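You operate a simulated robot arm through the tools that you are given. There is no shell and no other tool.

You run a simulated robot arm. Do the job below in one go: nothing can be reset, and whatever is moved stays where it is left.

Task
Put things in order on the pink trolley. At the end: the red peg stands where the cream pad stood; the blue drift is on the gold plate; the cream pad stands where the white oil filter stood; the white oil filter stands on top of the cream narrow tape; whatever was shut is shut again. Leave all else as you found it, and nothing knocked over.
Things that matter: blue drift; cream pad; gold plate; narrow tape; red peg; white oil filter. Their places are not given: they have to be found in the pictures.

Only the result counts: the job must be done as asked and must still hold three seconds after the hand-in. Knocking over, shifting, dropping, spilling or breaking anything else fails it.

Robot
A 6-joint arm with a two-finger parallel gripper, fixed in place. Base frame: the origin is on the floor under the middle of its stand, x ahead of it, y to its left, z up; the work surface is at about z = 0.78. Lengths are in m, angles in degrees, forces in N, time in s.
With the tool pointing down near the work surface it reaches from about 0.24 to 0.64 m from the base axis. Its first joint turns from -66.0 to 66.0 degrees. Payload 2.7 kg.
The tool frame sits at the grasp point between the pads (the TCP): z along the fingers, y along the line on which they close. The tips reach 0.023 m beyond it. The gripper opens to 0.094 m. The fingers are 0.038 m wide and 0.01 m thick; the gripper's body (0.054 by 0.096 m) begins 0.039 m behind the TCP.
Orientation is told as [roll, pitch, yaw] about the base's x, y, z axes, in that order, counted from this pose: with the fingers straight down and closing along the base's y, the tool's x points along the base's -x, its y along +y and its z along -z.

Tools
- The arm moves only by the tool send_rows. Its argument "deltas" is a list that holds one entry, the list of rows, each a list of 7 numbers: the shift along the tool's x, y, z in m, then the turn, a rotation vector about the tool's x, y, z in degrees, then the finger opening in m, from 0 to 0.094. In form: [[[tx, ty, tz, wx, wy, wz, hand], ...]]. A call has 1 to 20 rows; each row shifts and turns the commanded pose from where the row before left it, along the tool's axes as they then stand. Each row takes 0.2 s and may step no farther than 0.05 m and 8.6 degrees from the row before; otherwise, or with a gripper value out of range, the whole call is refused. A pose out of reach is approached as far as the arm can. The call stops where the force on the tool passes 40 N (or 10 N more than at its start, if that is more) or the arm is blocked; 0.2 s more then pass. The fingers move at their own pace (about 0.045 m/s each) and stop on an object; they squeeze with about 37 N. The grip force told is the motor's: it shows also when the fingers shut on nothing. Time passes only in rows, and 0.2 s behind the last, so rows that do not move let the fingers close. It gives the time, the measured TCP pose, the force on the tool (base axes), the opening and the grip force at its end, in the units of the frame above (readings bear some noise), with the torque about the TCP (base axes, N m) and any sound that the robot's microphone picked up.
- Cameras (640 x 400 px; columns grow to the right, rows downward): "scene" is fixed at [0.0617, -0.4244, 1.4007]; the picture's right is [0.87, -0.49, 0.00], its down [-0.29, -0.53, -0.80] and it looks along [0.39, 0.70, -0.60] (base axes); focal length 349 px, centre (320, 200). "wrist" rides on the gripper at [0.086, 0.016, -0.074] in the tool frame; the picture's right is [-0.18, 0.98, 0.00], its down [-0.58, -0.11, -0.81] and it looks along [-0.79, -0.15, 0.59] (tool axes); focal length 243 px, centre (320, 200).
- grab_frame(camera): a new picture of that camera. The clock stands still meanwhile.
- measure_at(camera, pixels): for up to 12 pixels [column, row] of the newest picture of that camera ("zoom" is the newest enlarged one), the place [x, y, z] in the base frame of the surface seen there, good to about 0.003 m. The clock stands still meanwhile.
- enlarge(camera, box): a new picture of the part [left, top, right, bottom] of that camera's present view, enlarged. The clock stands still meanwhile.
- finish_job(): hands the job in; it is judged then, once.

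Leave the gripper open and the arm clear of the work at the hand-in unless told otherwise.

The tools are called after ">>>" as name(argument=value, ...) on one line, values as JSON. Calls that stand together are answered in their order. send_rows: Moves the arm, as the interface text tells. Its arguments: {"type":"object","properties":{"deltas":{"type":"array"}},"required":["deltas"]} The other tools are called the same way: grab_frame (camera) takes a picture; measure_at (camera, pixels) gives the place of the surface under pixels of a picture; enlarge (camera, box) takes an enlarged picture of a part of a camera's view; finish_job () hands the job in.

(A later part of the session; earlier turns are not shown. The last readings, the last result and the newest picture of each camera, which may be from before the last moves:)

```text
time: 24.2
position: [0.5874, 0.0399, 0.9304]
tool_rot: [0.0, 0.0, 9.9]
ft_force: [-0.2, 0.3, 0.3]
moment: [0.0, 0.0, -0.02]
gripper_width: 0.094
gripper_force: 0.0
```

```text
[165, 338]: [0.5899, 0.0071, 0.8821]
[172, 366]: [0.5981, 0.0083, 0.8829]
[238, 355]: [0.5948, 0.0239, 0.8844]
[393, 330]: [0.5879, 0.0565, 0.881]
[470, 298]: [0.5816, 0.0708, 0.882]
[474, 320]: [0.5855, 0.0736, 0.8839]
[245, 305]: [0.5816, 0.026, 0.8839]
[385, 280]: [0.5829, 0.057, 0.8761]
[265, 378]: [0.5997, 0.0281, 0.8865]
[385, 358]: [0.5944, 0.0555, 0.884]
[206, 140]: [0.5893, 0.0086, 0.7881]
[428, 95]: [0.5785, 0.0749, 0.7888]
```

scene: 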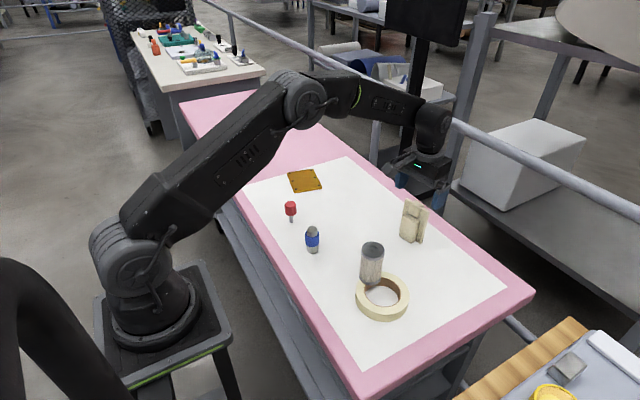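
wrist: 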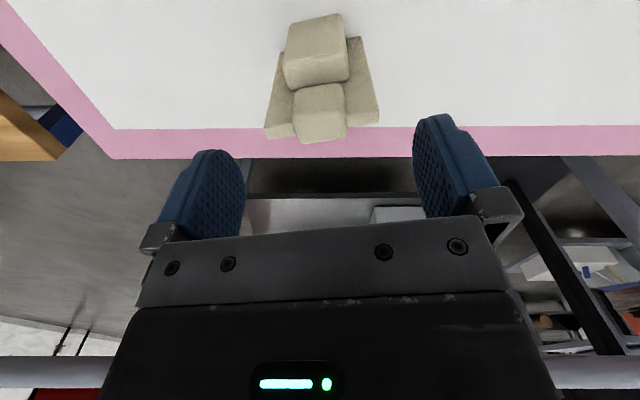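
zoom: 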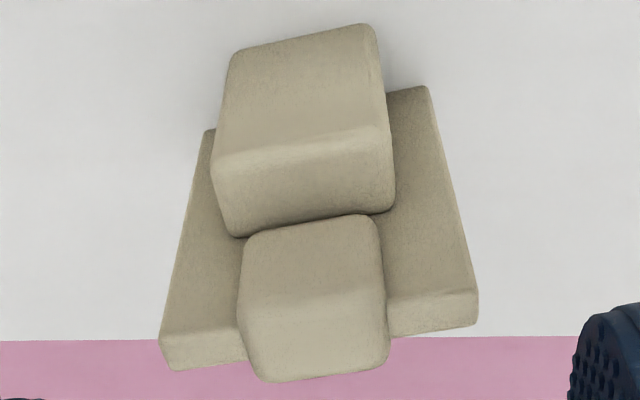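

The plate centre reads (0.590, 0.0405) and the hand is at (0.589, 0.041), yaw 9.9°. I'll descend 0.072 m with the hand fully open.

>>> send_rows(deltas=[[[0, 0, 0.015, 0, 0, 0, 0.094], [0, 0, 0.015, 0, 0, 0, 0.094], [0, 0, 0.015, 0, 0, 0, 0.094], [0, 0, 0.015, 0, 0, 0, 0.094], [0, 0, 0.012, 0, 0, 0, 0.094], [0, 0, 0, 0, 0, 0, 0.094], [0, 0, 0, 0, 0, 0, 0.094]]])

>>> grab_frame(camera="wrist")

>>> enlarge(camera="scene", box=[380, 170, 460, 260])

```text
time: 25.8
position: [0.5891, 0.0398, 0.8587]
tool_rot: [-0.1, 0.0, 9.9]
ft_force: [0.5, -0.1, -1.0]
moment: [0.0, 0.01, 0.03]
gripper_width: 0.0939
gripper_force: 0.1
```

```text
taken
```

wrist: 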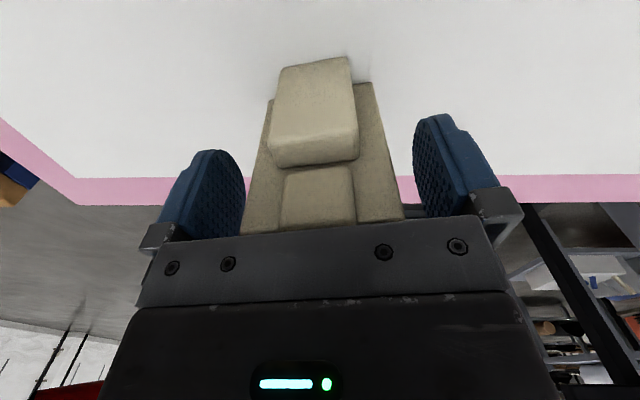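

```text
4.44 times, centred on (420, 215) of scene
```

zoom: 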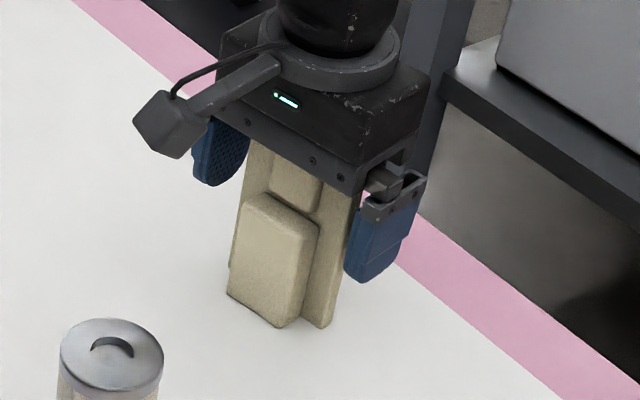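

The fingers straddle the pad with clearance on both sides. Closing on it.

>>> send_rows(deltas=[[[0, 0, 0, 0, 0, 0, 0.082], [0, 0, 0, 0, 0, 0, 0.072], [0, 0, 0, 0, 0, 0, 0.062], [0, 0, 0, 0, 0, 0, 0.055], [0, 0, 0, 0, 0, 0, 0.055], [0, 0, 0, 0, 0, 0, 0.055]]])

>>> grab_frame(camera="wrist")

```text
time: 27.2
position: [0.59, 0.0403, 0.8582]
tool_rot: [0.0, 0.0, 9.9]
ft_force: [0.7, -1.6, 0.7]
moment: [-0.04, -0.01, 0.01]
gripper_width: 0.0696
gripper_force: 36.7
```

```text
taken
```

wrist: 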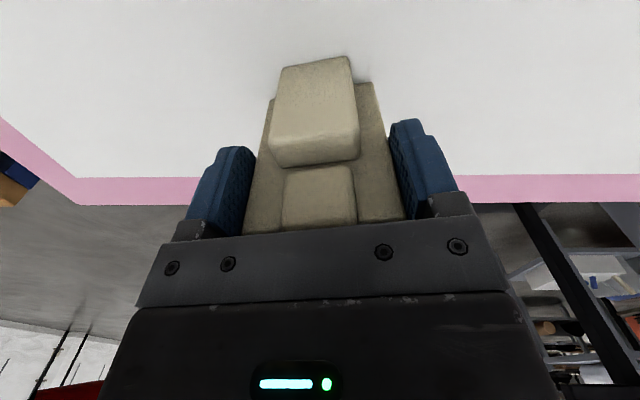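

Gripped at 0.0696 m with 37 N. I'll lift gently 0.06 m and check that the pad hangs straight.

>>> send_rows(deltas=[[[0, 0, -0.005, 0, 0, 0, 0.055], [0, 0, -0.01, 0, 0, 0, 0.055], [0, 0, -0.015, 0, 0, 0, 0.055], [0, 0, -0.015, 0, 0, 0, 0.055], [0, 0, -0.015, 0, 0, 0, 0.055], [0, 0, 0, 0, 0, 0, 0.055], [0, 0, 0, 0, 0, 0, 0.055]]])

>>> grab_frame(camera="wrist")

>>> enlarge(camera="scene", box=[370, 150, 470, 260])

```text
time: 28.8
position: [0.5889, 0.0411, 0.9199]
tool_rot: [0.0, 0.0, 10.0]
ft_force: [0.5, -0.3, -1.6]
moment: [0.01, -0.02, 0.03]
gripper_width: 0.0693
gripper_force: 36.6
```

```text
taken
```

wrist: 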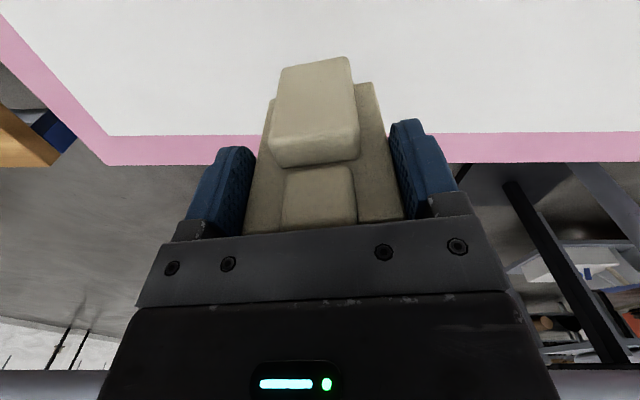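

```text
3.64 times, centred on (420, 205) of scene
```

zoom: 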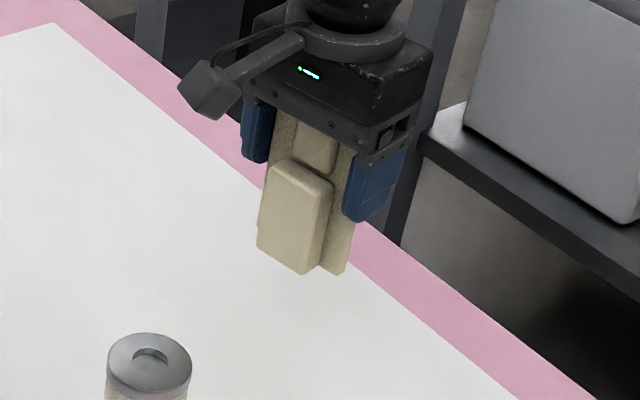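

The pad hangs straight, unchanged in the hand. I'll carry it to the filter's old spot: TCP target (0.571, 0.262), which puts the pad's middle at about (0.563, 0.2605).

>>> send_rows(deltas=[[[-0.00147, 0.0157, 0, 0, 0, 0, 0.055], [-0.00281, 0.03, 0, 0, 0, 0, 0.055], [-0.00281, 0.03, 0, 0, 0, 0, 0.055], [-0.00281, 0.03, 0, 0, 0, 0, 0.055], [-0.00281, 0.03, 0, 0, 0, 0, 0.055], [-0.00281, 0.03, 0, 0, 0, 0, 0.055], [-0.00281, 0.03, 0, 0, 0, 0, 0.055], [-0.00234, 0.025, 0, 0, 0, 0, 0.055], [0, 0, 0, 0, 0, 0, 0.055], [0, 0, 0, 0, 0, 0, 0.055]]])

>>> send_rows(deltas=[[[0, 0, 0.02, 0, 0, 0, 0.055], [0, 0, 0.02, 0, 0, 0, 0.055], [0, 0, 0.012, 0, 0, 0, 0.055], [0, 0, 0, 0, 0, 0, 0.055], [0, 0, 0, 0, 0, 0, 0.055]]])

>>> grab_frame(camera="wrist")

>>> enlarge(camera="scene", box=[300, 110, 420, 220])

```text
time: 31.0
position: [0.5702, 0.261, 0.9194]
tool_rot: [0.0, -0.1, 10.0]
ft_force: [0.3, 0.0, -1.8]
moment: [0.03, 0.01, 0.02]
gripper_width: 0.0695
gripper_force: 37.4
```

```text
time: 32.2
position: [0.571, 0.2619, 0.8665]
tool_rot: [0.0, 0.0, 10.0]
ft_force: [0.3, -0.7, -1.4]
moment: [-0.01, 0.02, 0.02]
gripper_width: 0.0695
gripper_force: 37.4
```

```text
taken
```

wrist: 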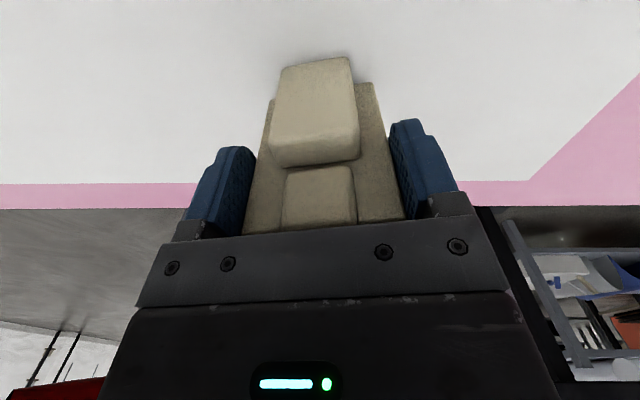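

```text
3.64 times, centred on (360, 165) of scene
```

zoom: 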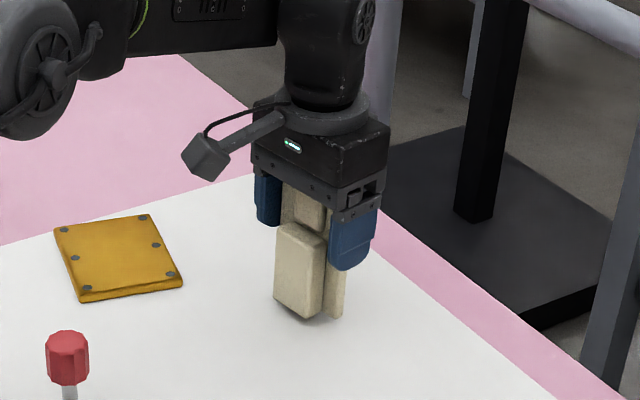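

The pad is about 8 mm above the sheet at the right spot. I'll lower it 6 mm, then go in 1 mm steps.

>>> send_rows(deltas=[[[0, 0, 0.003, 0, 0, 0, 0.055], [0, 0, 0.003, 0, 0, 0, 0.055], [0, 0, 0, 0, 0, 0, 0.055]]])

>>> send_rows(deltas=[[[0, 0, 0.001, 0, 0, 0, 0.055], [0, 0, 0, 0, 0, 0, 0.055]]])

>>> send_rows(deltas=[[[0, 0, 0.001, 0, 0, 0, 0.055], [0, 0, 0, 0, 0, 0, 0.055]]])

```text
time: 33.0
position: [0.5696, 0.2612, 0.8596]
tool_rot: [0.0, 0.0, 9.9]
ft_force: [-0.2, 0.7, -1.7]
moment: [0.04, -0.01, 0.03]
gripper_width: 0.0697
gripper_force: 37.2
```

```text
time: 33.6
position: [0.5708, 0.2611, 0.8607]
tool_rot: [0.0, 0.1, 10.0]
ft_force: [-0.6, 0.7, -1.5]
moment: [-0.01, -0.02, 0.03]
gripper_width: 0.0698
gripper_force: 36.8
```

```text
time: 34.2
position: [0.5702, 0.2614, 0.8578]
tool_rot: [0.0, 0.0, 10.0]
ft_force: [0.2, -0.8, -0.7]
moment: [0.0, 0.02, -0.01]
gripper_width: 0.0695
gripper_force: 37.1
```

Still no firm contact. Another 0.7 mm step, twice if needed.

>>> send_rows(deltas=[[[0, 0, 0.0007, 0, 0, 0, 0.055], [0, 0, 0, 0, 0, 0, 0.055]]])

```text
time: 34.8
position: [0.57, 0.2626, 0.8594]
tool_rot: [0.0, -0.1, 10.0]
ft_force: [-0.9, -1.3, 1.6]
moment: [0.01, 0.12, 0.05]
gripper_width: 0.0697
gripper_force: 37.4
```

Light contact is starting. One more 0.5 mm.

>>> send_rows(deltas=[[[0, 0, 0.0005, 0, 0, 0, 0.055], [0, 0, 0, 0, 0, 0, 0.055]]])

```text
time: 35.4
position: [0.5701, 0.2624, 0.8593]
tool_rot: [0.0, -0.2, 9.9]
ft_force: [-4.2, -2.9, 6.6]
moment: [-0.04, 0.33, 0.09]
gripper_width: 0.0694
gripper_force: 37.1
```

The pad is seated, about 8 N contact. I'll open the hand slowly.

>>> send_rows(deltas=[[[0, 0, 0, 0, 0, 0, 0.072], [0, 0, 0, 0, 0, 0, 0.076], [0, 0, 0, 0, 0, 0, 0.084], [0, 0, 0, 0, 0, 0, 0.094], [0, 0, 0, 0, 0, 0, 0.094], [0, 0, 0, 0, 0, 0, 0.094]]])

>>> grab_frame(camera="wrist")

>>> enlarge(camera="scene", box=[300, 110, 420, 220])

```text
time: 36.8
position: [0.5699, 0.2614, 0.8578]
tool_rot: [0.0, 0.0, 10.1]
ft_force: [0.4, -0.5, 0.3]
moment: [0.01, -0.02, 0.0]
gripper_width: 0.0941
gripper_force: 0.1
```

```text
taken
```

wrist: 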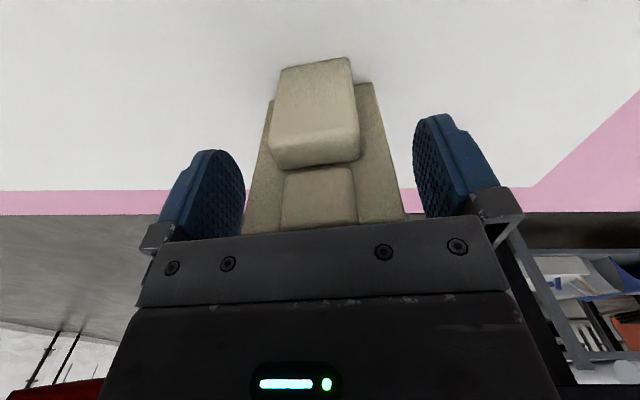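

```text
3.64 times, centred on (360, 165) of scene
```

zoom: 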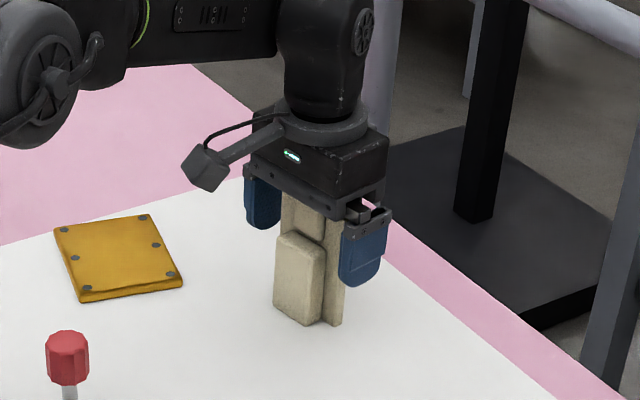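

The pad stands on its own with both fingers clear. I'll rise straight up 0.10 m and undo the yaw.

>>> send_rows(deltas=[[[0, 0, -0.01, 0, 0, 0, 0.094], [0, 0, -0.02, 0, 0, 0, 0.094], [0, 0, -0.03, 0, 0, 0, 0.094], [0, 0, -0.04, 0, 0, 0, 0.094], [0, 0, 0, 0, 0, 5, 0.094], [0, 0, 0, 0, 0, 5, 0.094], [0, 0, 0, 0, 0, 0, 0.094]]])

>>> grab_frame(camera="scene")

>>> enlarge(camera="scene", box=[320, 150, 400, 220])

```text
time: 38.4
position: [0.5704, 0.2624, 0.958]
tool_rot: [0.0, -0.1, -0.2]
ft_force: [-1.1, 0.1, -0.1]
moment: [0.0, 0.02, -0.02]
gripper_width: 0.094
gripper_force: 0.0
```

```text
taken
```

scene: 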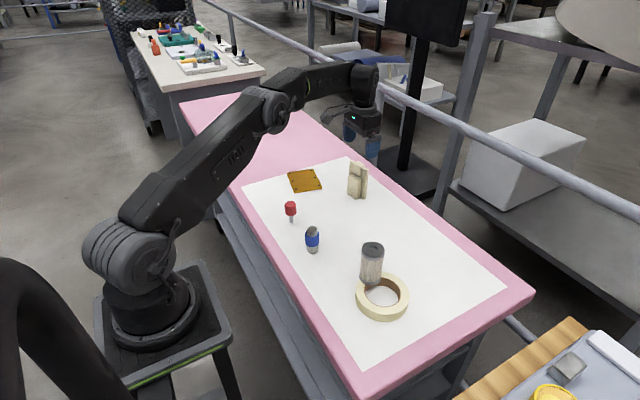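

```text
5.71 times, centred on (360, 185) of scene
```

zoom: 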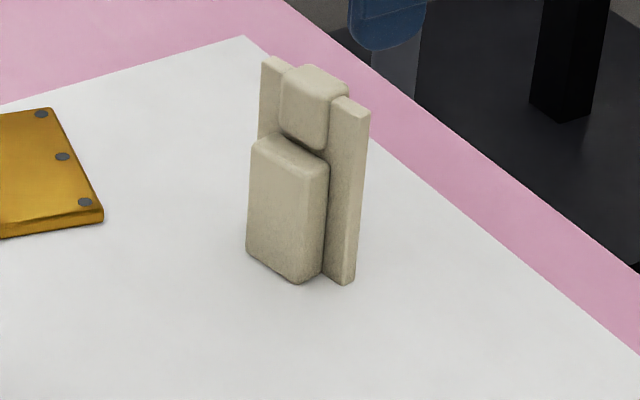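

The pad stands upright at the filter's old place. Next is the red peg. I'll move back to about (0.25, 0.215) so the wrist camera can see it.

>>> send_rows(deltas=[[[0.035, -0.005, 0, 0, 0, 0, 0.094], [0.041, -0.006, 0, 0, 0, 0, 0.094], [0.041, -0.006, 0, 0, 0, 0, 0.094], [0.041, -0.006, 0, 0, 0, 0, 0.094], [0.041, -0.006, 0, 0, 0, 0, 0.08], [0.041, -0.006, 0, 0, 0, 0, 0.07], [0.041, -0.006, 0, 0, 0, 0, 0.06], [0.04, -0.006, 0, 0, 0, 0, 0.06], [0, 0, 0, 0, 0, 0, 0.06]]])

>>> grab_frame(camera="wrist")

```text
time: 40.4
position: [0.2505, 0.2143, 0.9553]
tool_rot: [0.0, 0.1, 0.0]
ft_force: [-0.3, 0.7, -0.1]
moment: [0.03, -0.03, -0.02]
gripper_width: 0.0599
gripper_force: 0.1
```

```text
taken
```

wrist: 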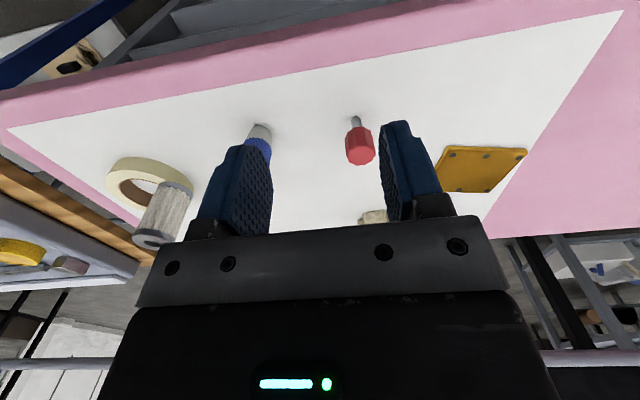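

The peg is at (360,140) in the wrist view. I'll enlarge it.

>>> enlarge(camera="wrist", box=[330, 105, 390, 175])

```text
5.71 times, centred on (360, 140) of wrist
```

zoom: 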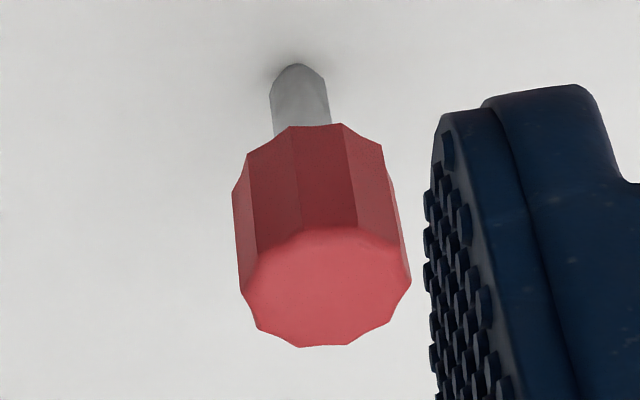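

>>> measure_at(camera="zoom", pixels=[[242, 290], [410, 280], [325, 232], [322, 345], [262, 328], [390, 318], [270, 248], [390, 245], [325, 290], [297, 68], [272, 95], [326, 90]])

```text
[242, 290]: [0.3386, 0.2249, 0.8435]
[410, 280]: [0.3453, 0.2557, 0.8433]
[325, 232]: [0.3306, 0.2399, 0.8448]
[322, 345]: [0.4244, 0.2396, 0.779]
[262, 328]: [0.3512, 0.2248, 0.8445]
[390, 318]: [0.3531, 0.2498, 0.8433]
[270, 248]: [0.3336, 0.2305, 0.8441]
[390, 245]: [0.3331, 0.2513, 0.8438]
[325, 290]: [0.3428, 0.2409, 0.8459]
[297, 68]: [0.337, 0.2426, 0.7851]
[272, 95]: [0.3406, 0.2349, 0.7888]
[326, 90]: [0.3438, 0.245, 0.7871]
```

Peg centre ≈ (0.344, 0.240), head about 0.029 across, top z 0.844. I'm moving above it at TCP z≈0.90 with the hand open 0.06.

>>> send_rows(deltas=[[[-0.0235, 0.00625, 0, 0, 0, 0, 0.06], [-0.0235, 0.00625, 0, 0, 0, 0, 0.06], [-0.0235, 0.00625, 0, 0, 0, 0, 0.06], [-0.0235, 0.00625, 0, 0, 0, 0, 0.06], [0, 0, 0.03, 0, 0, 0, 0.06], [0, 0, 0.025, 0, 0, 0, 0.06], [0, 0, 0, 0, 0, 0, 0.06], [0, 0, 0, 0, 0, 0, 0.06]]])

>>> grab_frame(camera="wrist")

>>> enlarge(camera="wrist", box=[270, 60, 380, 180])

```text
time: 42.2
position: [0.3444, 0.2397, 0.902]
tool_rot: [0.0, 0.0, 0.0]
ft_force: [-0.5, -0.6, 0.4]
moment: [0.0, -0.04, -0.01]
gripper_width: 0.0598
gripper_force: 0.1
```

```text
taken
```

wrist: 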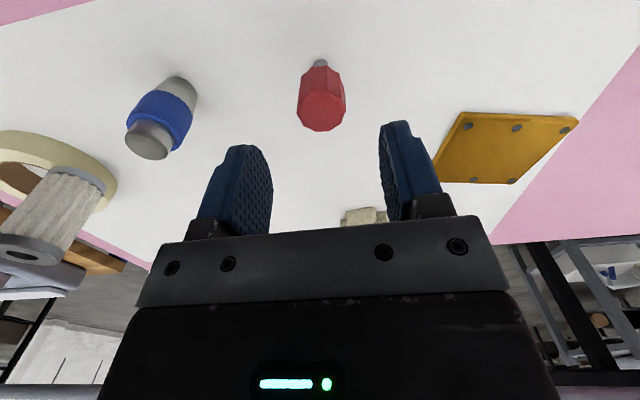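

```text
3.33 times, centred on (325, 120) of wrist
```

zoom: 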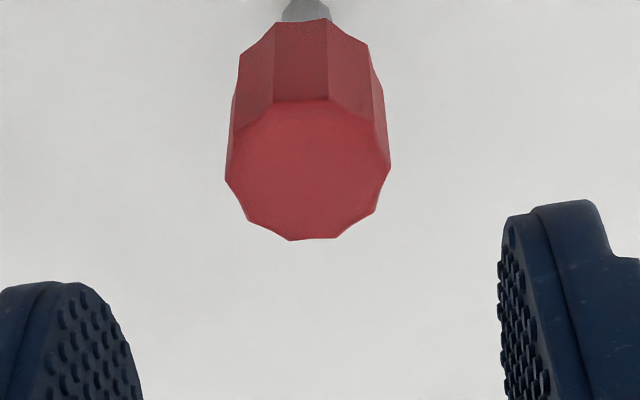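

>>> measure_at(camera="zoom", pixels=[[230, 178], [387, 165], [310, 105], [315, 236], [265, 118], [250, 218], [373, 208], [365, 118], [308, 170], [290, 235], [280, 160], [340, 160]])

```text
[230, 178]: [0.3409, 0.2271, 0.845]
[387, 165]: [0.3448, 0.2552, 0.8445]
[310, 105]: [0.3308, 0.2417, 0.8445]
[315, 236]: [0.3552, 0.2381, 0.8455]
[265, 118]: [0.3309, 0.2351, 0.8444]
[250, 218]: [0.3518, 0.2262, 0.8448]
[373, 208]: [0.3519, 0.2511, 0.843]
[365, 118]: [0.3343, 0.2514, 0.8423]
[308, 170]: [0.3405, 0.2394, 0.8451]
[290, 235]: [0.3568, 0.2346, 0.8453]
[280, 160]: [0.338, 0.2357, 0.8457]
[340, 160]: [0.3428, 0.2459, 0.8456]
```

The peg centre refines to (0.3437, 0.2407), so the hand needs only +0.7 mm in y. I'll narrow to 0.05 and descend to TCP z≈0.832.

>>> send_rows(deltas=[[[0, 0.0007, 0.01, 0, 0, 0, 0.05], [0, 0, 0.015, 0, 0, 0, 0.05], [0, 0, 0.015, 0, 0, 0, 0.05], [0, 0, 0.015, 0, 0, 0, 0.05], [0, 0, 0.015, 0, 0, 0, 0.05], [0, 0, 0, 0, 0, 0, 0.05], [0, 0, 0, 0, 0, 0, 0.05]]])

>>> grab_frame(camera="wrist")

>>> enlarge(camera="scene", box=[260, 170, 330, 240])

```text
time: 43.8
position: [0.3442, 0.2396, 0.8319]
tool_rot: [0.0, 0.0, 0.0]
ft_force: [-0.2, -0.2, -0.2]
moment: [0.0, 0.01, 0.01]
gripper_width: 0.05
gripper_force: 0.1
```

```text
taken
```

wrist: 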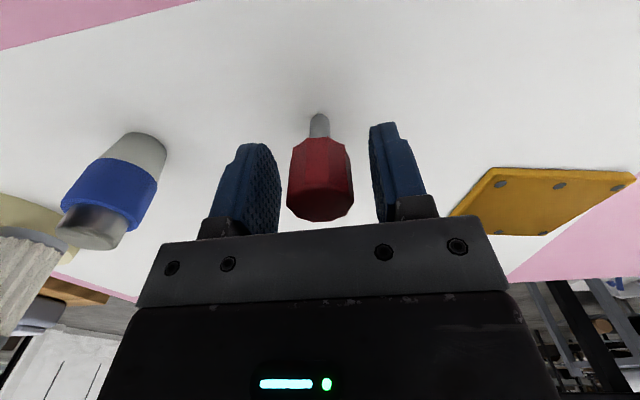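

```text
5.71 times, centred on (295, 205) of scene
```

zoom: 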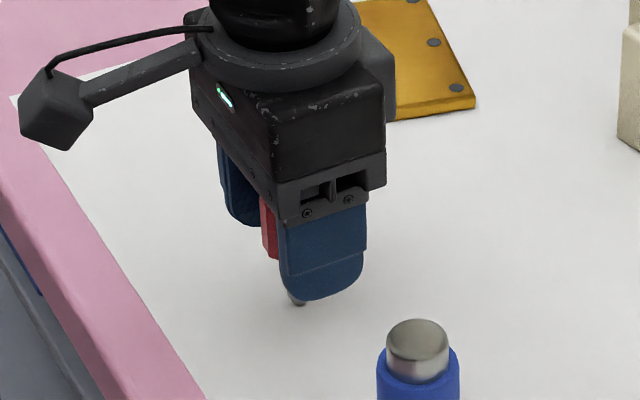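

The peg head sits between the pads. Closing slowly onto it.

>>> send_rows(deltas=[[[0, 0, 0, 0, 0, 0, 0.044], [0, 0, 0, 0, 0, 0, 0.038], [0, 0, 0, 0, 0, 0, 0.033], [0, 0, 0, 0, 0, 0, 0.029], [0, 0, 0, 0, 0, 0, 0.025], [0, 0, 0, 0, 0, 0, 0.02], [0, 0, 0, 0, 0, 0, 0.02], [0, 0, 0, 0, 0, 0, 0.02]]])

>>> enlarge(camera="wrist", box=[230, 95, 420, 235])

>>> enlarge(camera="scene", box=[260, 170, 330, 240])

```text
time: 45.6
position: [0.3442, 0.2395, 0.8322]
tool_rot: [0.0, 0.0, 0.0]
ft_force: [-0.4, 0.0, 0.8]
moment: [-0.02, 0.01, -0.06]
gripper_width: 0.0287
gripper_force: 37.2
```

```text
2.86 times, centred on (325, 165) of wrist
```

zoom: 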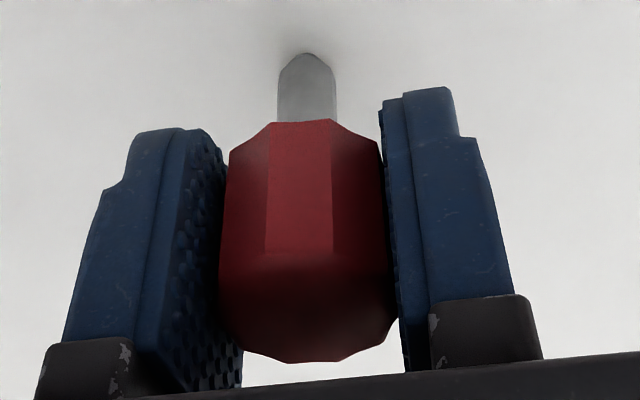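

```text
5.71 times, centred on (295, 205) of scene
```

zoom: 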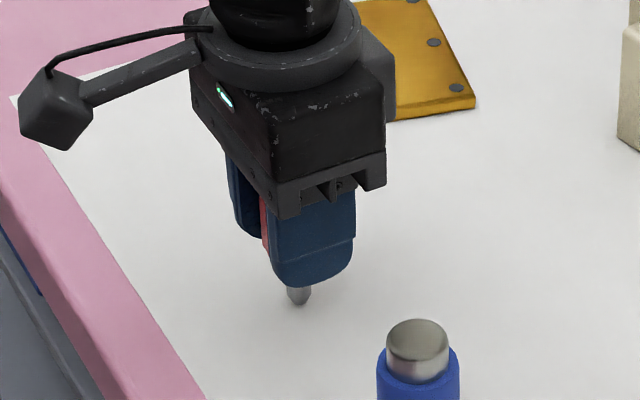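

Gripped at 0.0287 m and upright. I'll lift 0.12 m, gently at first, watching the force in case the shank sits in a hole.

>>> send_rows(deltas=[[[0, 0, -0.003, 0, 0, 0, 0.02], [0, 0, -0.005, 0, 0, 0, 0.02], [0, 0, 0, 0, 0, 0, 0.02]]])

>>> enlarge(camera="scene", box=[260, 170, 330, 240])

```text
time: 46.4
position: [0.3447, 0.2402, 0.8403]
tool_rot: [0.0, 0.0, 0.1]
ft_force: [0.6, 0.2, -0.7]
moment: [0.05, 0.02, 0.01]
gripper_width: 0.0287
gripper_force: 36.9
```

```text
5.71 times, centred on (295, 205) of scene
```

zoom: 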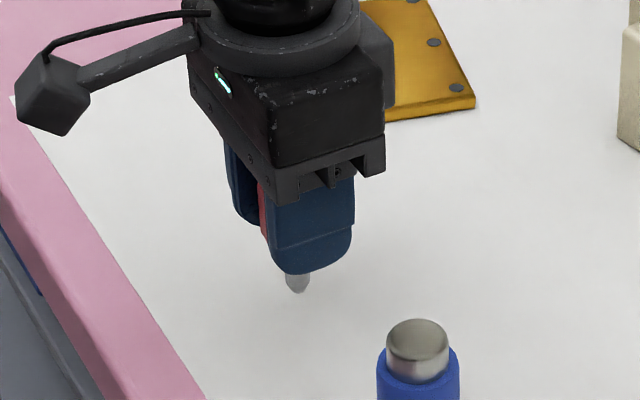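

The peg came free with no snag. I'll lift it to about z 0.95 and look at its tip.

>>> send_rows(deltas=[[[0, 0, -0.02, 0, 0, 0, 0.02], [0, 0, -0.03, 0, 0, 0, 0.02], [0, 0, -0.03, 0, 0, 0, 0.02], [0, 0, -0.03, 0, 0, 0, 0.02], [0, 0, 0, 0, 0, 0, 0.02], [0, 0, 0, 0, 0, 0, 0.02]]])

>>> grab_frame(camera="scene")

>>> enlarge(camera="wrist", box=[280, 90, 370, 190])

```text
time: 47.8
position: [0.3432, 0.2405, 0.9503]
tool_rot: [0.0, 0.0, 0.0]
ft_force: [0.2, 0.4, 0.1]
moment: [0.0, -0.02, 0.0]
gripper_width: 0.0289
gripper_force: 36.9
```

```text
taken
```

scene: 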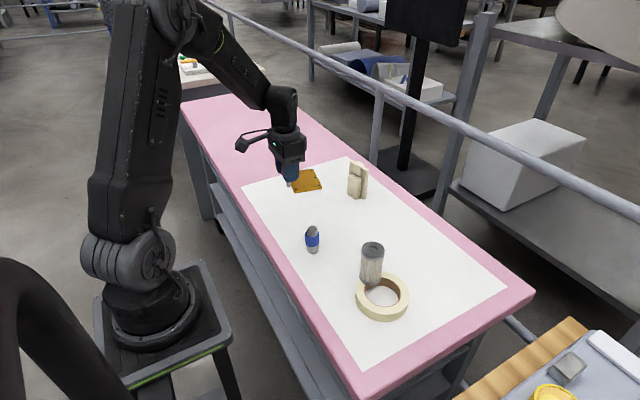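

```text
4.00 times, centred on (325, 140) of wrist
```

zoom: 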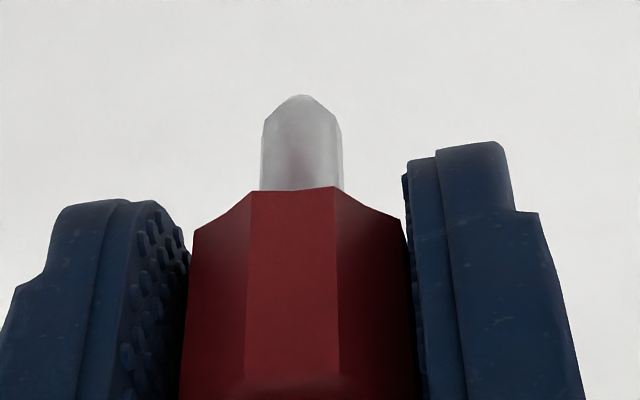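

The tip has a small chamfered end, so it needs a careful vertical placement. I'll carry it to the pad's old place, about (0.582, 0.041), at this height.

>>> send_rows(deltas=[[[-0.0132, -0.0111, 0, 0, 0, 0, 0.02], [-0.02644, -0.02219, 0, 0, 0, 0, 0.02], [-0.02644, -0.02219, 0, 0, 0, 0, 0.02], [-0.02644, -0.02219, 0, 0, 0, 0, 0.02], [-0.02644, -0.02219, 0, 0, 0, 0, 0.02], [-0.02644, -0.02219, 0, 0, 0, 0, 0.02], [-0.02644, -0.02219, 0, 0, 0, 0, 0.02], [-0.02644, -0.02219, 0, 0, 0, 0, 0.02], [-0.02644, -0.02219, 0, 0, 0, 0, 0.02], [-0.0132, -0.0111, 0, 0, 0, 0, 0.02], [0, 0, 0, 0, 0, 0, 0.02], [0, 0, 0, 0, 0, 0, 0.02]]])

>>> send_rows(deltas=[[[0, 0, 0.03, 0, 0, 0, 0.02], [0, 0, 0.03, 0, 0, 0, 0.02], [0, 0, 0.03, 0, 0, 0, 0.02], [0, 0, 0.018, 0, 0, 0, 0.02], [0, 0, 0, 0, 0, 0, 0.02], [0, 0, 0, 0, 0, 0, 0.02]]])

>>> grab_frame(camera="wrist")

>>> enlarge(camera="scene", box=[370, 170, 460, 260])

```text
time: 50.4
position: [0.5821, 0.0405, 0.9503]
tool_rot: [0.0, -0.1, 0.1]
ft_force: [0.2, 0.1, -0.3]
moment: [0.01, 0.02, 0.0]
gripper_width: 0.0288
gripper_force: 36.5
```

```text
time: 51.8
position: [0.5813, 0.0415, 0.8416]
tool_rot: [0.0, 0.0, 0.1]
ft_force: [-0.2, -0.5, -0.9]
moment: [-0.01, -0.01, -0.02]
gripper_width: 0.0289
gripper_force: 37.1
```

```text
taken
```

wrist: 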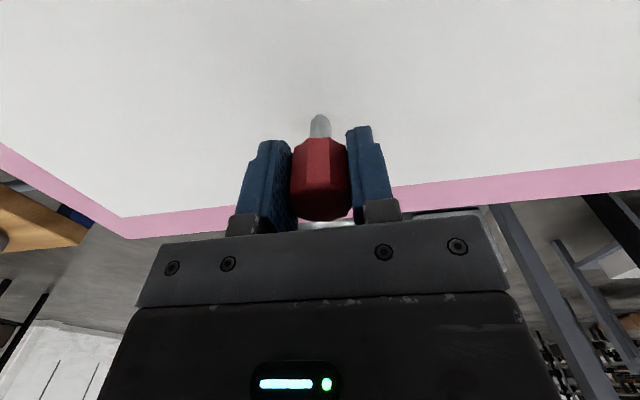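

```text
4.44 times, centred on (415, 215) of scene
```

zoom: 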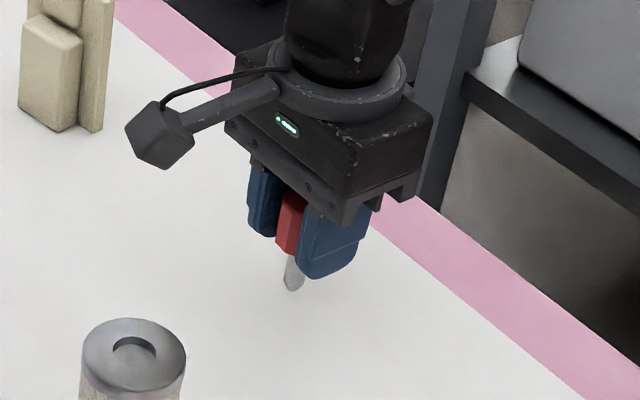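

The peg hangs vertically about 10 mm above the sheet at the right spot. I'll lower 8.5 mm, then continue in fine steps.

>>> send_rows(deltas=[[[0, 0, 0.004, 0, 0, 0, 0.02], [0, 0, 0.0035, 0, 0, 0, 0.02], [0, 0, 0.001, 0, 0, 0, 0.02], [0, 0, 0, 0, 0, 0, 0.02], [0, 0, 0, 0, 0, 0, 0.02]]])

>>> send_rows(deltas=[[[0, 0, 0.0007, 0, 0, 0, 0.02], [0, 0, 0, 0, 0, 0, 0.02]]])

>>> send_rows(deltas=[[[0, 0, 0.0005, 0, 0, 0, 0.02], [0, 0, 0, 0, 0, 0, 0.02]]])

```text
time: 53.0
position: [0.5823, 0.0402, 0.8348]
tool_rot: [0.0, 0.1, 0.0]
ft_force: [-0.3, -0.7, -0.8]
moment: [-0.04, 0.03, 0.04]
gripper_width: 0.029
gripper_force: 37.2
```

```text
time: 53.6
position: [0.5823, 0.0398, 0.8324]
tool_rot: [0.0, -0.1, 0.0]
ft_force: [-0.3, -0.5, -0.8]
moment: [0.03, -0.01, 0.0]
gripper_width: 0.0286
gripper_force: 37.7
```

```text
time: 54.2
position: [0.5811, 0.0406, 0.8324]
tool_rot: [0.0, 0.0, 0.1]
ft_force: [0.4, 0.3, -0.9]
moment: [0.01, -0.01, 0.0]
gripper_width: 0.0287
gripper_force: 37.0
```

No contact yet. I'll step down 0.4 mm at a time.

>>> send_rows(deltas=[[[0, 0, 0.0004, 0, 0, 0, 0.02], [0, 0, 0, 0, 0, 0, 0.02]]])

>>> send_rows(deltas=[[[0, 0, 0.0004, 0, 0, 0, 0.02], [0, 0, 0, 0, 0, 0, 0.02]]])

```text
time: 54.8
position: [0.5806, 0.0411, 0.833]
tool_rot: [-0.1, 0.0, -0.1]
ft_force: [0.1, -1.0, -0.1]
moment: [0.01, -0.01, -0.06]
gripper_width: 0.0285
gripper_force: 36.9
```

```text
time: 55.4
position: [0.581, 0.0403, 0.8326]
tool_rot: [0.1, 0.1, 0.0]
ft_force: [-0.2, 0.4, 1.8]
moment: [0.08, 0.02, 0.0]
gripper_width: 0.0287
gripper_force: 36.7
```

Contact has begun: Fz rose from about -0.8 to +1.8. I'll idle once to confirm it's steady.

>>> send_rows(deltas=[[[0, 0, 0.0001, 0, 0, 0, 0.02], [0, 0, 0, 0, 0, 0, 0.02]]])

>>> enlarge(camera="scene", box=[380, 190, 440, 250])

```text
time: 56.0
position: [0.5803, 0.0392, 0.834]
tool_rot: [-0.1, 0.0, -0.2]
ft_force: [-2.3, 1.1, 4.8]
moment: [-0.02, 0.07, 0.03]
gripper_width: 0.0285
gripper_force: 37.5
```

```text
6.67 times, centred on (410, 220) of scene
```

zoom: 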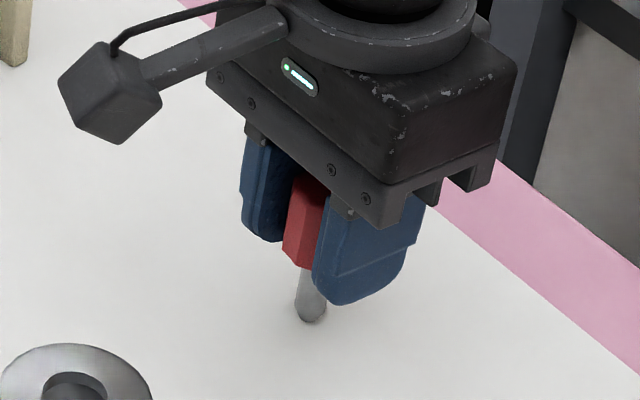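

The peg's tip is on the sheet and vertical. I'll ease off 0.2 mm to keep only a light touch, then read.

>>> send_rows(deltas=[[[0, 0, -0.0002, 0, 0, 0, 0.02], [0, 0, 0, 0, 0, 0, 0.02], [0, 0, 0, 0, 0, 0, 0.02]]])

```text
time: 56.8
position: [0.5821, 0.0403, 0.833]
tool_rot: [0.0, -0.1, 0.0]
ft_force: [0.5, -0.1, 6.7]
moment: [0.03, -0.06, -0.01]
gripper_width: 0.0288
gripper_force: 36.9
```

Fz is still 6.7 N with no sideways load. Another 0.3 mm up.

>>> send_rows(deltas=[[[0, 0, -0.0003, 0, 0, 0, 0.02], [0, 0, 0, 0, 0, 0, 0.02], [0, 0, 0, 0, 0, 0, 0.02]]])

```text
time: 57.6
position: [0.5815, 0.0398, 0.8328]
tool_rot: [0.0, 0.0, 0.2]
ft_force: [1.4, 0.7, 6.3]
moment: [-0.02, -0.15, 0.03]
gripper_width: 0.0287
gripper_force: 37.4
```

I'll idle for a moment to see the settled force.

>>> send_rows(deltas=[[[0, 0, 0, 0, 0, 0, 0.02], [0, 0, 0, 0, 0, 0, 0.02], [0, 0, 0, 0, 0, 0, 0.02]]])

```text
time: 58.4
position: [0.5823, 0.0404, 0.8327]
tool_rot: [0.0, 0.0, -0.1]
ft_force: [1.3, 0.8, 6.7]
moment: [-0.01, -0.08, 0.0]
gripper_width: 0.0288
gripper_force: 37.4
```

Steady at 6.7 N. I'll ease up another 0.3 mm.

>>> send_rows(deltas=[[[0, 0, -0.0003, 0, 0, 0, 0.02], [0, 0, 0, 0, 0, 0, 0.02], [0, 0, 0, 0, 0, 0, 0.02]]])

```text
time: 59.2
position: [0.5808, 0.0409, 0.833]
tool_rot: [-0.1, 0.0, 0.0]
ft_force: [0.3, 0.9, 4.6]
moment: [-0.06, -0.07, -0.02]
gripper_width: 0.0288
gripper_force: 36.9
```

4.6 N now with small sideways forces. Another 0.3 mm.

>>> send_rows(deltas=[[[0, 0, -0.0003, 0, 0, 0, 0.02], [0, 0, 0, 0, 0, 0, 0.02], [0, 0, 0, 0, 0, 0, 0.02]]])

```text
time: 60.0
position: [0.5811, 0.0404, 0.8319]
tool_rot: [0.0, 0.2, 0.0]
ft_force: [0.3, 1.6, 1.6]
moment: [0.03, 0.01, -0.01]
gripper_width: 0.0285
gripper_force: 37.2
```

Light touch now, about 2.4 N net. I'll open very gradually.

>>> send_rows(deltas=[[[0, 0, 0, 0, 0, 0, 0.026], [0, 0, 0, 0, 0, 0, 0.028], [0, 0, 0, 0, 0, 0, 0.0285], [0, 0, 0, 0, 0, 0, 0.029], [0, 0, 0, 0, 0, 0, 0.0295], [0, 0, 0, 0, 0, 0, 0.03], [0, 0, 0, 0, 0, 0, 0.0305], [0, 0, 0, 0, 0, 0, 0.031], [0, 0, 0, 0, 0, 0, 0.031]]])

>>> enlarge(camera="wrist", box=[230, 95, 420, 235])

>>> enlarge(camera="scene", box=[380, 190, 440, 250])

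```text
time: 62.0
position: [0.5809, 0.0407, 0.8338]
tool_rot: [0.0, -0.1, 0.0]
ft_force: [0.3, 0.3, -0.5]
moment: [0.01, -0.04, -0.01]
gripper_width: 0.0308
gripper_force: 0.0
```

```text
2.86 times, centred on (325, 165) of wrist
```

zoom: 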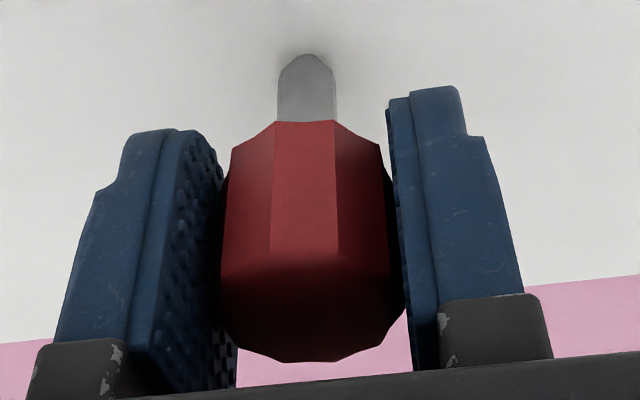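

```text
6.67 times, centred on (410, 220) of scene
```

zoom: 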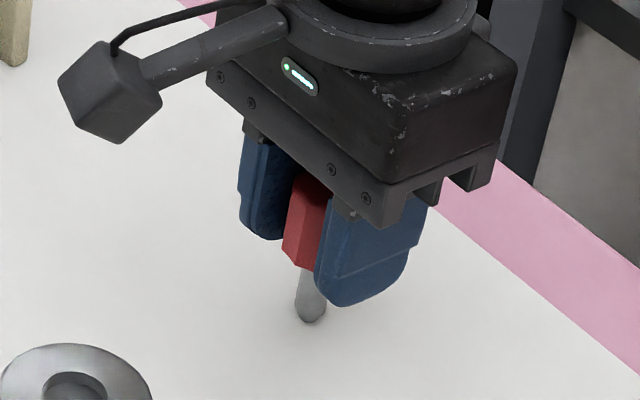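

The peg stands with the grip force at zero. I'll keep opening slowly to 0.04 and check again.

>>> send_rows(deltas=[[[0, 0, 0, 0, 0, 0, 0.032], [0, 0, 0, 0, 0, 0, 0.033], [0, 0, 0, 0, 0, 0, 0.034], [0, 0, 0, 0, 0, 0, 0.035], [0, 0, 0, 0, 0, 0, 0.036], [0, 0, 0, 0, 0, 0, 0.038], [0, 0, 0, 0, 0, 0, 0.04], [0, 0, 0, 0, 0, 0, 0.04]]])

>>> enlarge(camera="wrist", box=[230, 95, 420, 235])

>>> enlarge(camera="scene", box=[380, 190, 440, 250])

```text
time: 63.8
position: [0.5814, 0.0405, 0.8328]
tool_rot: [0.1, 0.1, 0.0]
ft_force: [-0.2, -0.1, 0.3]
moment: [0.0, -0.03, -0.06]
gripper_width: 0.0401
gripper_force: 0.1
```

```text
2.86 times, centred on (325, 165) of wrist
```

zoom: 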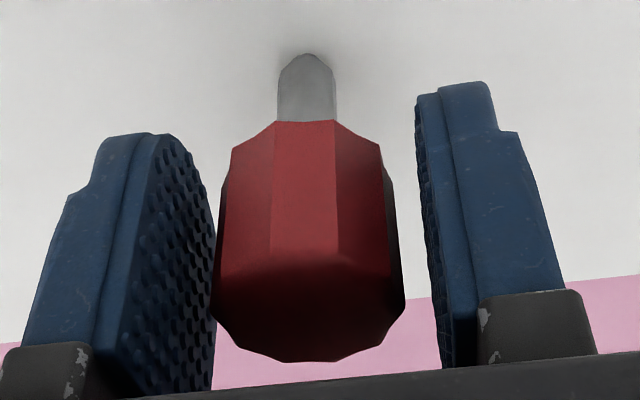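

```text
6.67 times, centred on (410, 220) of scene
```

zoom: 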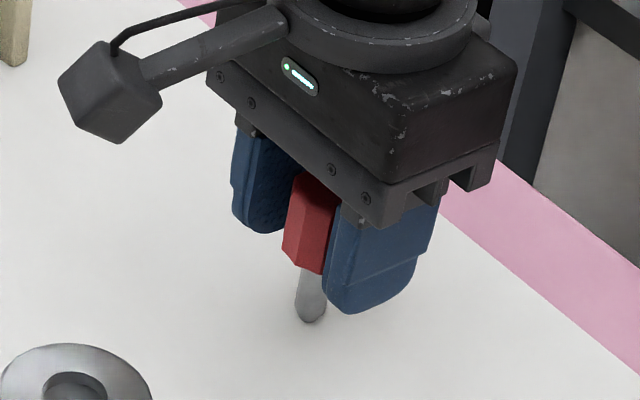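

The peg stands free between the open fingers. I'll open to 0.07 and rise straight up.

>>> send_rows(deltas=[[[0, 0, 0, 0, 0, 0, 0.05], [0, 0, 0, 0, 0, 0, 0.06], [0, 0, 0, 0, 0, 0, 0.07], [0, 0, 0, 0, 0, 0, 0.07], [0, 0, -0.01, 0, 0, 0, 0.07], [0, 0, -0.02, 0, 0, 0, 0.07], [0, 0, -0.03, 0, 0, 0, 0.07], [0, 0, -0.03, 0, 0, 0, 0.07], [0, 0, -0.03, 0, 0, 0, 0.07], [0, 0, 0, 0, 0, 0, 0.07]]])

>>> grab_frame(camera="scene")

>>> enlarge(camera="scene", box=[380, 190, 440, 250])

```text
time: 66.0
position: [0.5816, 0.0404, 0.9541]
tool_rot: [0.0, 0.0, 0.0]
ft_force: [-0.7, 0.0, 0.4]
moment: [-0.01, 0.01, 0.01]
gripper_width: 0.0701
gripper_force: 0.0
```

```text
taken
```

scene: 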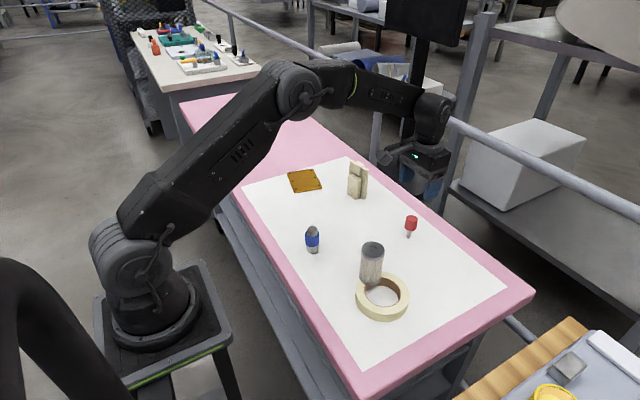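

```text
6.67 times, centred on (410, 220) of scene
```

zoom: 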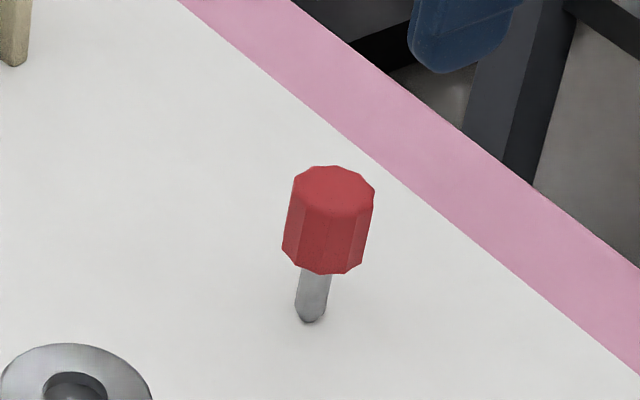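

The peg stands upright at the pad's old place. Next is the blue drift. I'll move back to about (0.262, 0.10) at this height to view it.

>>> send_rows(deltas=[[[0.03, 0.006, 0, 0, 0, 0, 0.07], [0.042, 0.0078, 0, 0, 0, 0, 0.07], [0.042, 0.0078, 0, 0, 0, 0, 0.07], [0.042, 0.0078, 0, 0, 0, 0, 0.07], [0.042, 0.0078, 0, 0, 0, 0, 0.07], [0.042, 0.0078, 0, 0, 0, 0, 0.07], [0.042, 0.0078, 0, 0, 0, 0, 0.07], [0.038, 0.0062, 0, 0, 0, 0, 0.07], [0, 0, 0, 0, 0, 0, 0.07]]])

>>> grab_frame(camera="wrist")

```text
time: 68.0
position: [0.2611, 0.0999, 0.9529]
tool_rot: [0.0, -0.1, 0.1]
ft_force: [0.2, -0.8, -0.3]
moment: [0.04, 0.0, 0.01]
gripper_width: 0.0699
gripper_force: 0.0
```

```text
taken
```

wrist: 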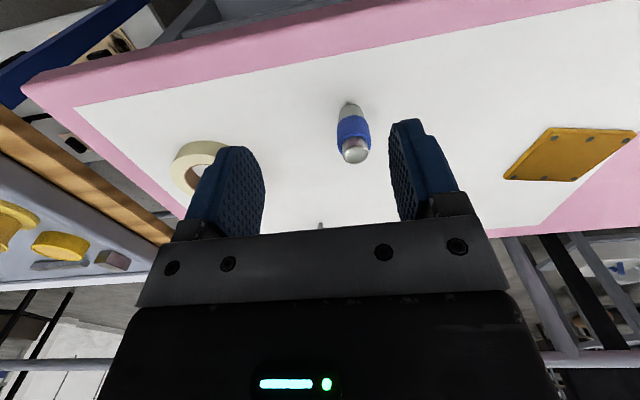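

The drift is at (352,133). I'll enlarge it and measure.

>>> enlarge(camera="wrist", box=[320, 92, 384, 172])

```text
5.00 times, centred on (352, 132) of wrist
```

zoom: 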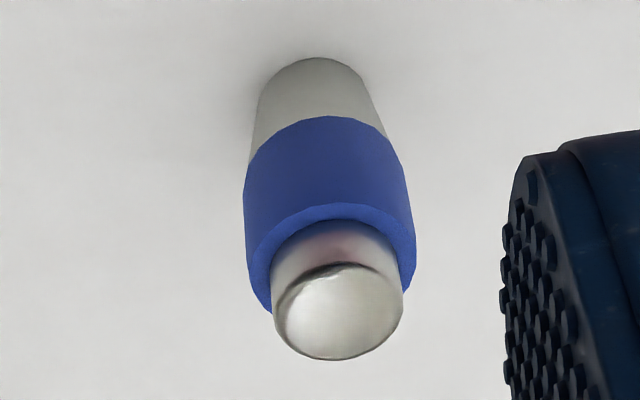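

>>> measure_at(camera="zoom", pixels=[[278, 315], [401, 308], [340, 272], [338, 355], [340, 312], [248, 265], [414, 255], [335, 208], [318, 120], [250, 160], [395, 150], [318, 62]])

```text
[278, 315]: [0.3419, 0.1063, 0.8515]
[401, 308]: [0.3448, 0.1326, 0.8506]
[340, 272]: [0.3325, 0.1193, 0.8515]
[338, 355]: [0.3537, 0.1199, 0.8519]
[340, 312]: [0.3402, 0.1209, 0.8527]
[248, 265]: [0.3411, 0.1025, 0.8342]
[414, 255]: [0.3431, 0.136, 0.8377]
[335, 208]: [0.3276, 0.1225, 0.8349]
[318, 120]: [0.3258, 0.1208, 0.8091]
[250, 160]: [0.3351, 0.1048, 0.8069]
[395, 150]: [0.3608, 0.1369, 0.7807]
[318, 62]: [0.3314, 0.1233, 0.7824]
```

Drift: centre ≈ (0.343, 0.1195), collar about 0.034 across from z 0.808 to 0.837, top z 0.852. I'm moving above it to TCP z≈0.905.

>>> send_rows(deltas=[[[-0.02, 0.0049, 0, 0, 0, 0, 0.07], [-0.0203, 0.0049, 0, 0, 0, 0, 0.07], [-0.0203, 0.0049, 0, 0, 0, 0, 0.07], [-0.0203, 0.0048, 0, 0, 0, 0, 0.07], [0, 0, 0.024, 0, 0, 0, 0.07], [0, 0, 0.024, 0, 0, 0, 0.07], [0, 0, 0, 0, 0, 0, 0.07], [0, 0, 0, 0, 0, 0, 0.07]]])

>>> grab_frame(camera="wrist")

>>> enlarge(camera="wrist", box=[270, 60, 380, 180])

```text
time: 69.8
position: [0.3416, 0.1195, 0.9045]
tool_rot: [0.0, -0.1, 0.1]
ft_force: [0.3, -0.1, 0.2]
moment: [0.02, -0.02, 0.0]
gripper_width: 0.0699
gripper_force: 0.1
```

```text
taken
```

wrist: 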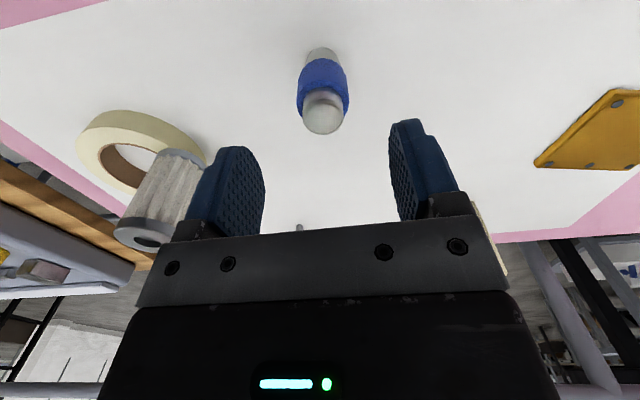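

```text
3.33 times, centred on (325, 120) of wrist
```

zoom: 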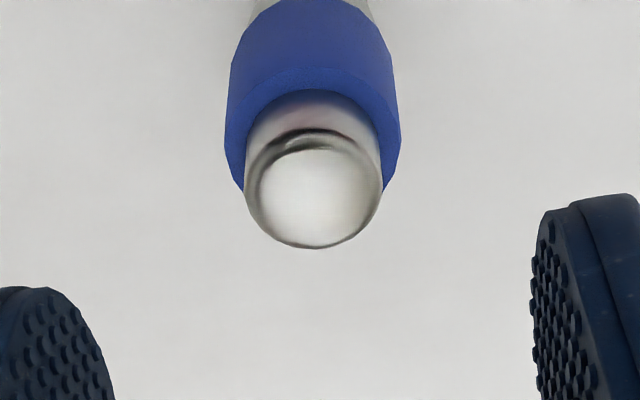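

The drift is centred within about 1.5 mm, slightly to +y. I'll nudge +1.2 mm and descend to TCP z≈0.826.

>>> send_rows(deltas=[[[0, 0.0012, 0.015, 0, 0, 0, 0.07], [0, 0, 0.018, 0, 0, 0, 0.065], [0, 0, 0.018, 0, 0, 0, 0.06], [0, 0, 0.016, 0, 0, 0, 0.06], [0, 0, 0.0124, 0, 0, 0, 0.06], [0, 0, 0, 0, 0, 0, 0.06], [0, 0, 0, 0, 0, 0, 0.06]]])

>>> grab_frame(camera="wrist")

```text
time: 71.4
position: [0.3435, 0.1197, 0.825]
tool_rot: [0.1, 0.1, 0.0]
ft_force: [0.2, 0.9, -0.6]
moment: [0.02, -0.02, -0.02]
gripper_width: 0.06
gripper_force: 0.0
```

```text
taken
```

wrist: 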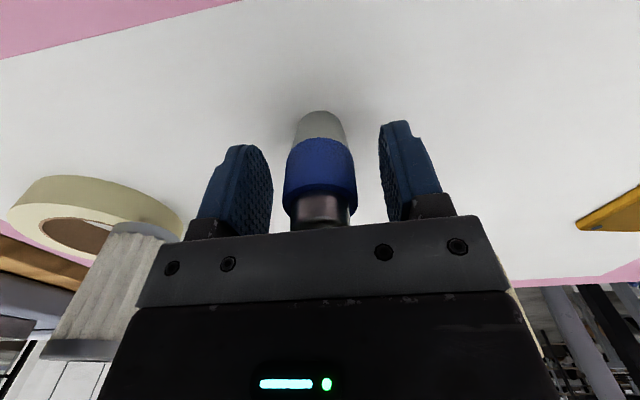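

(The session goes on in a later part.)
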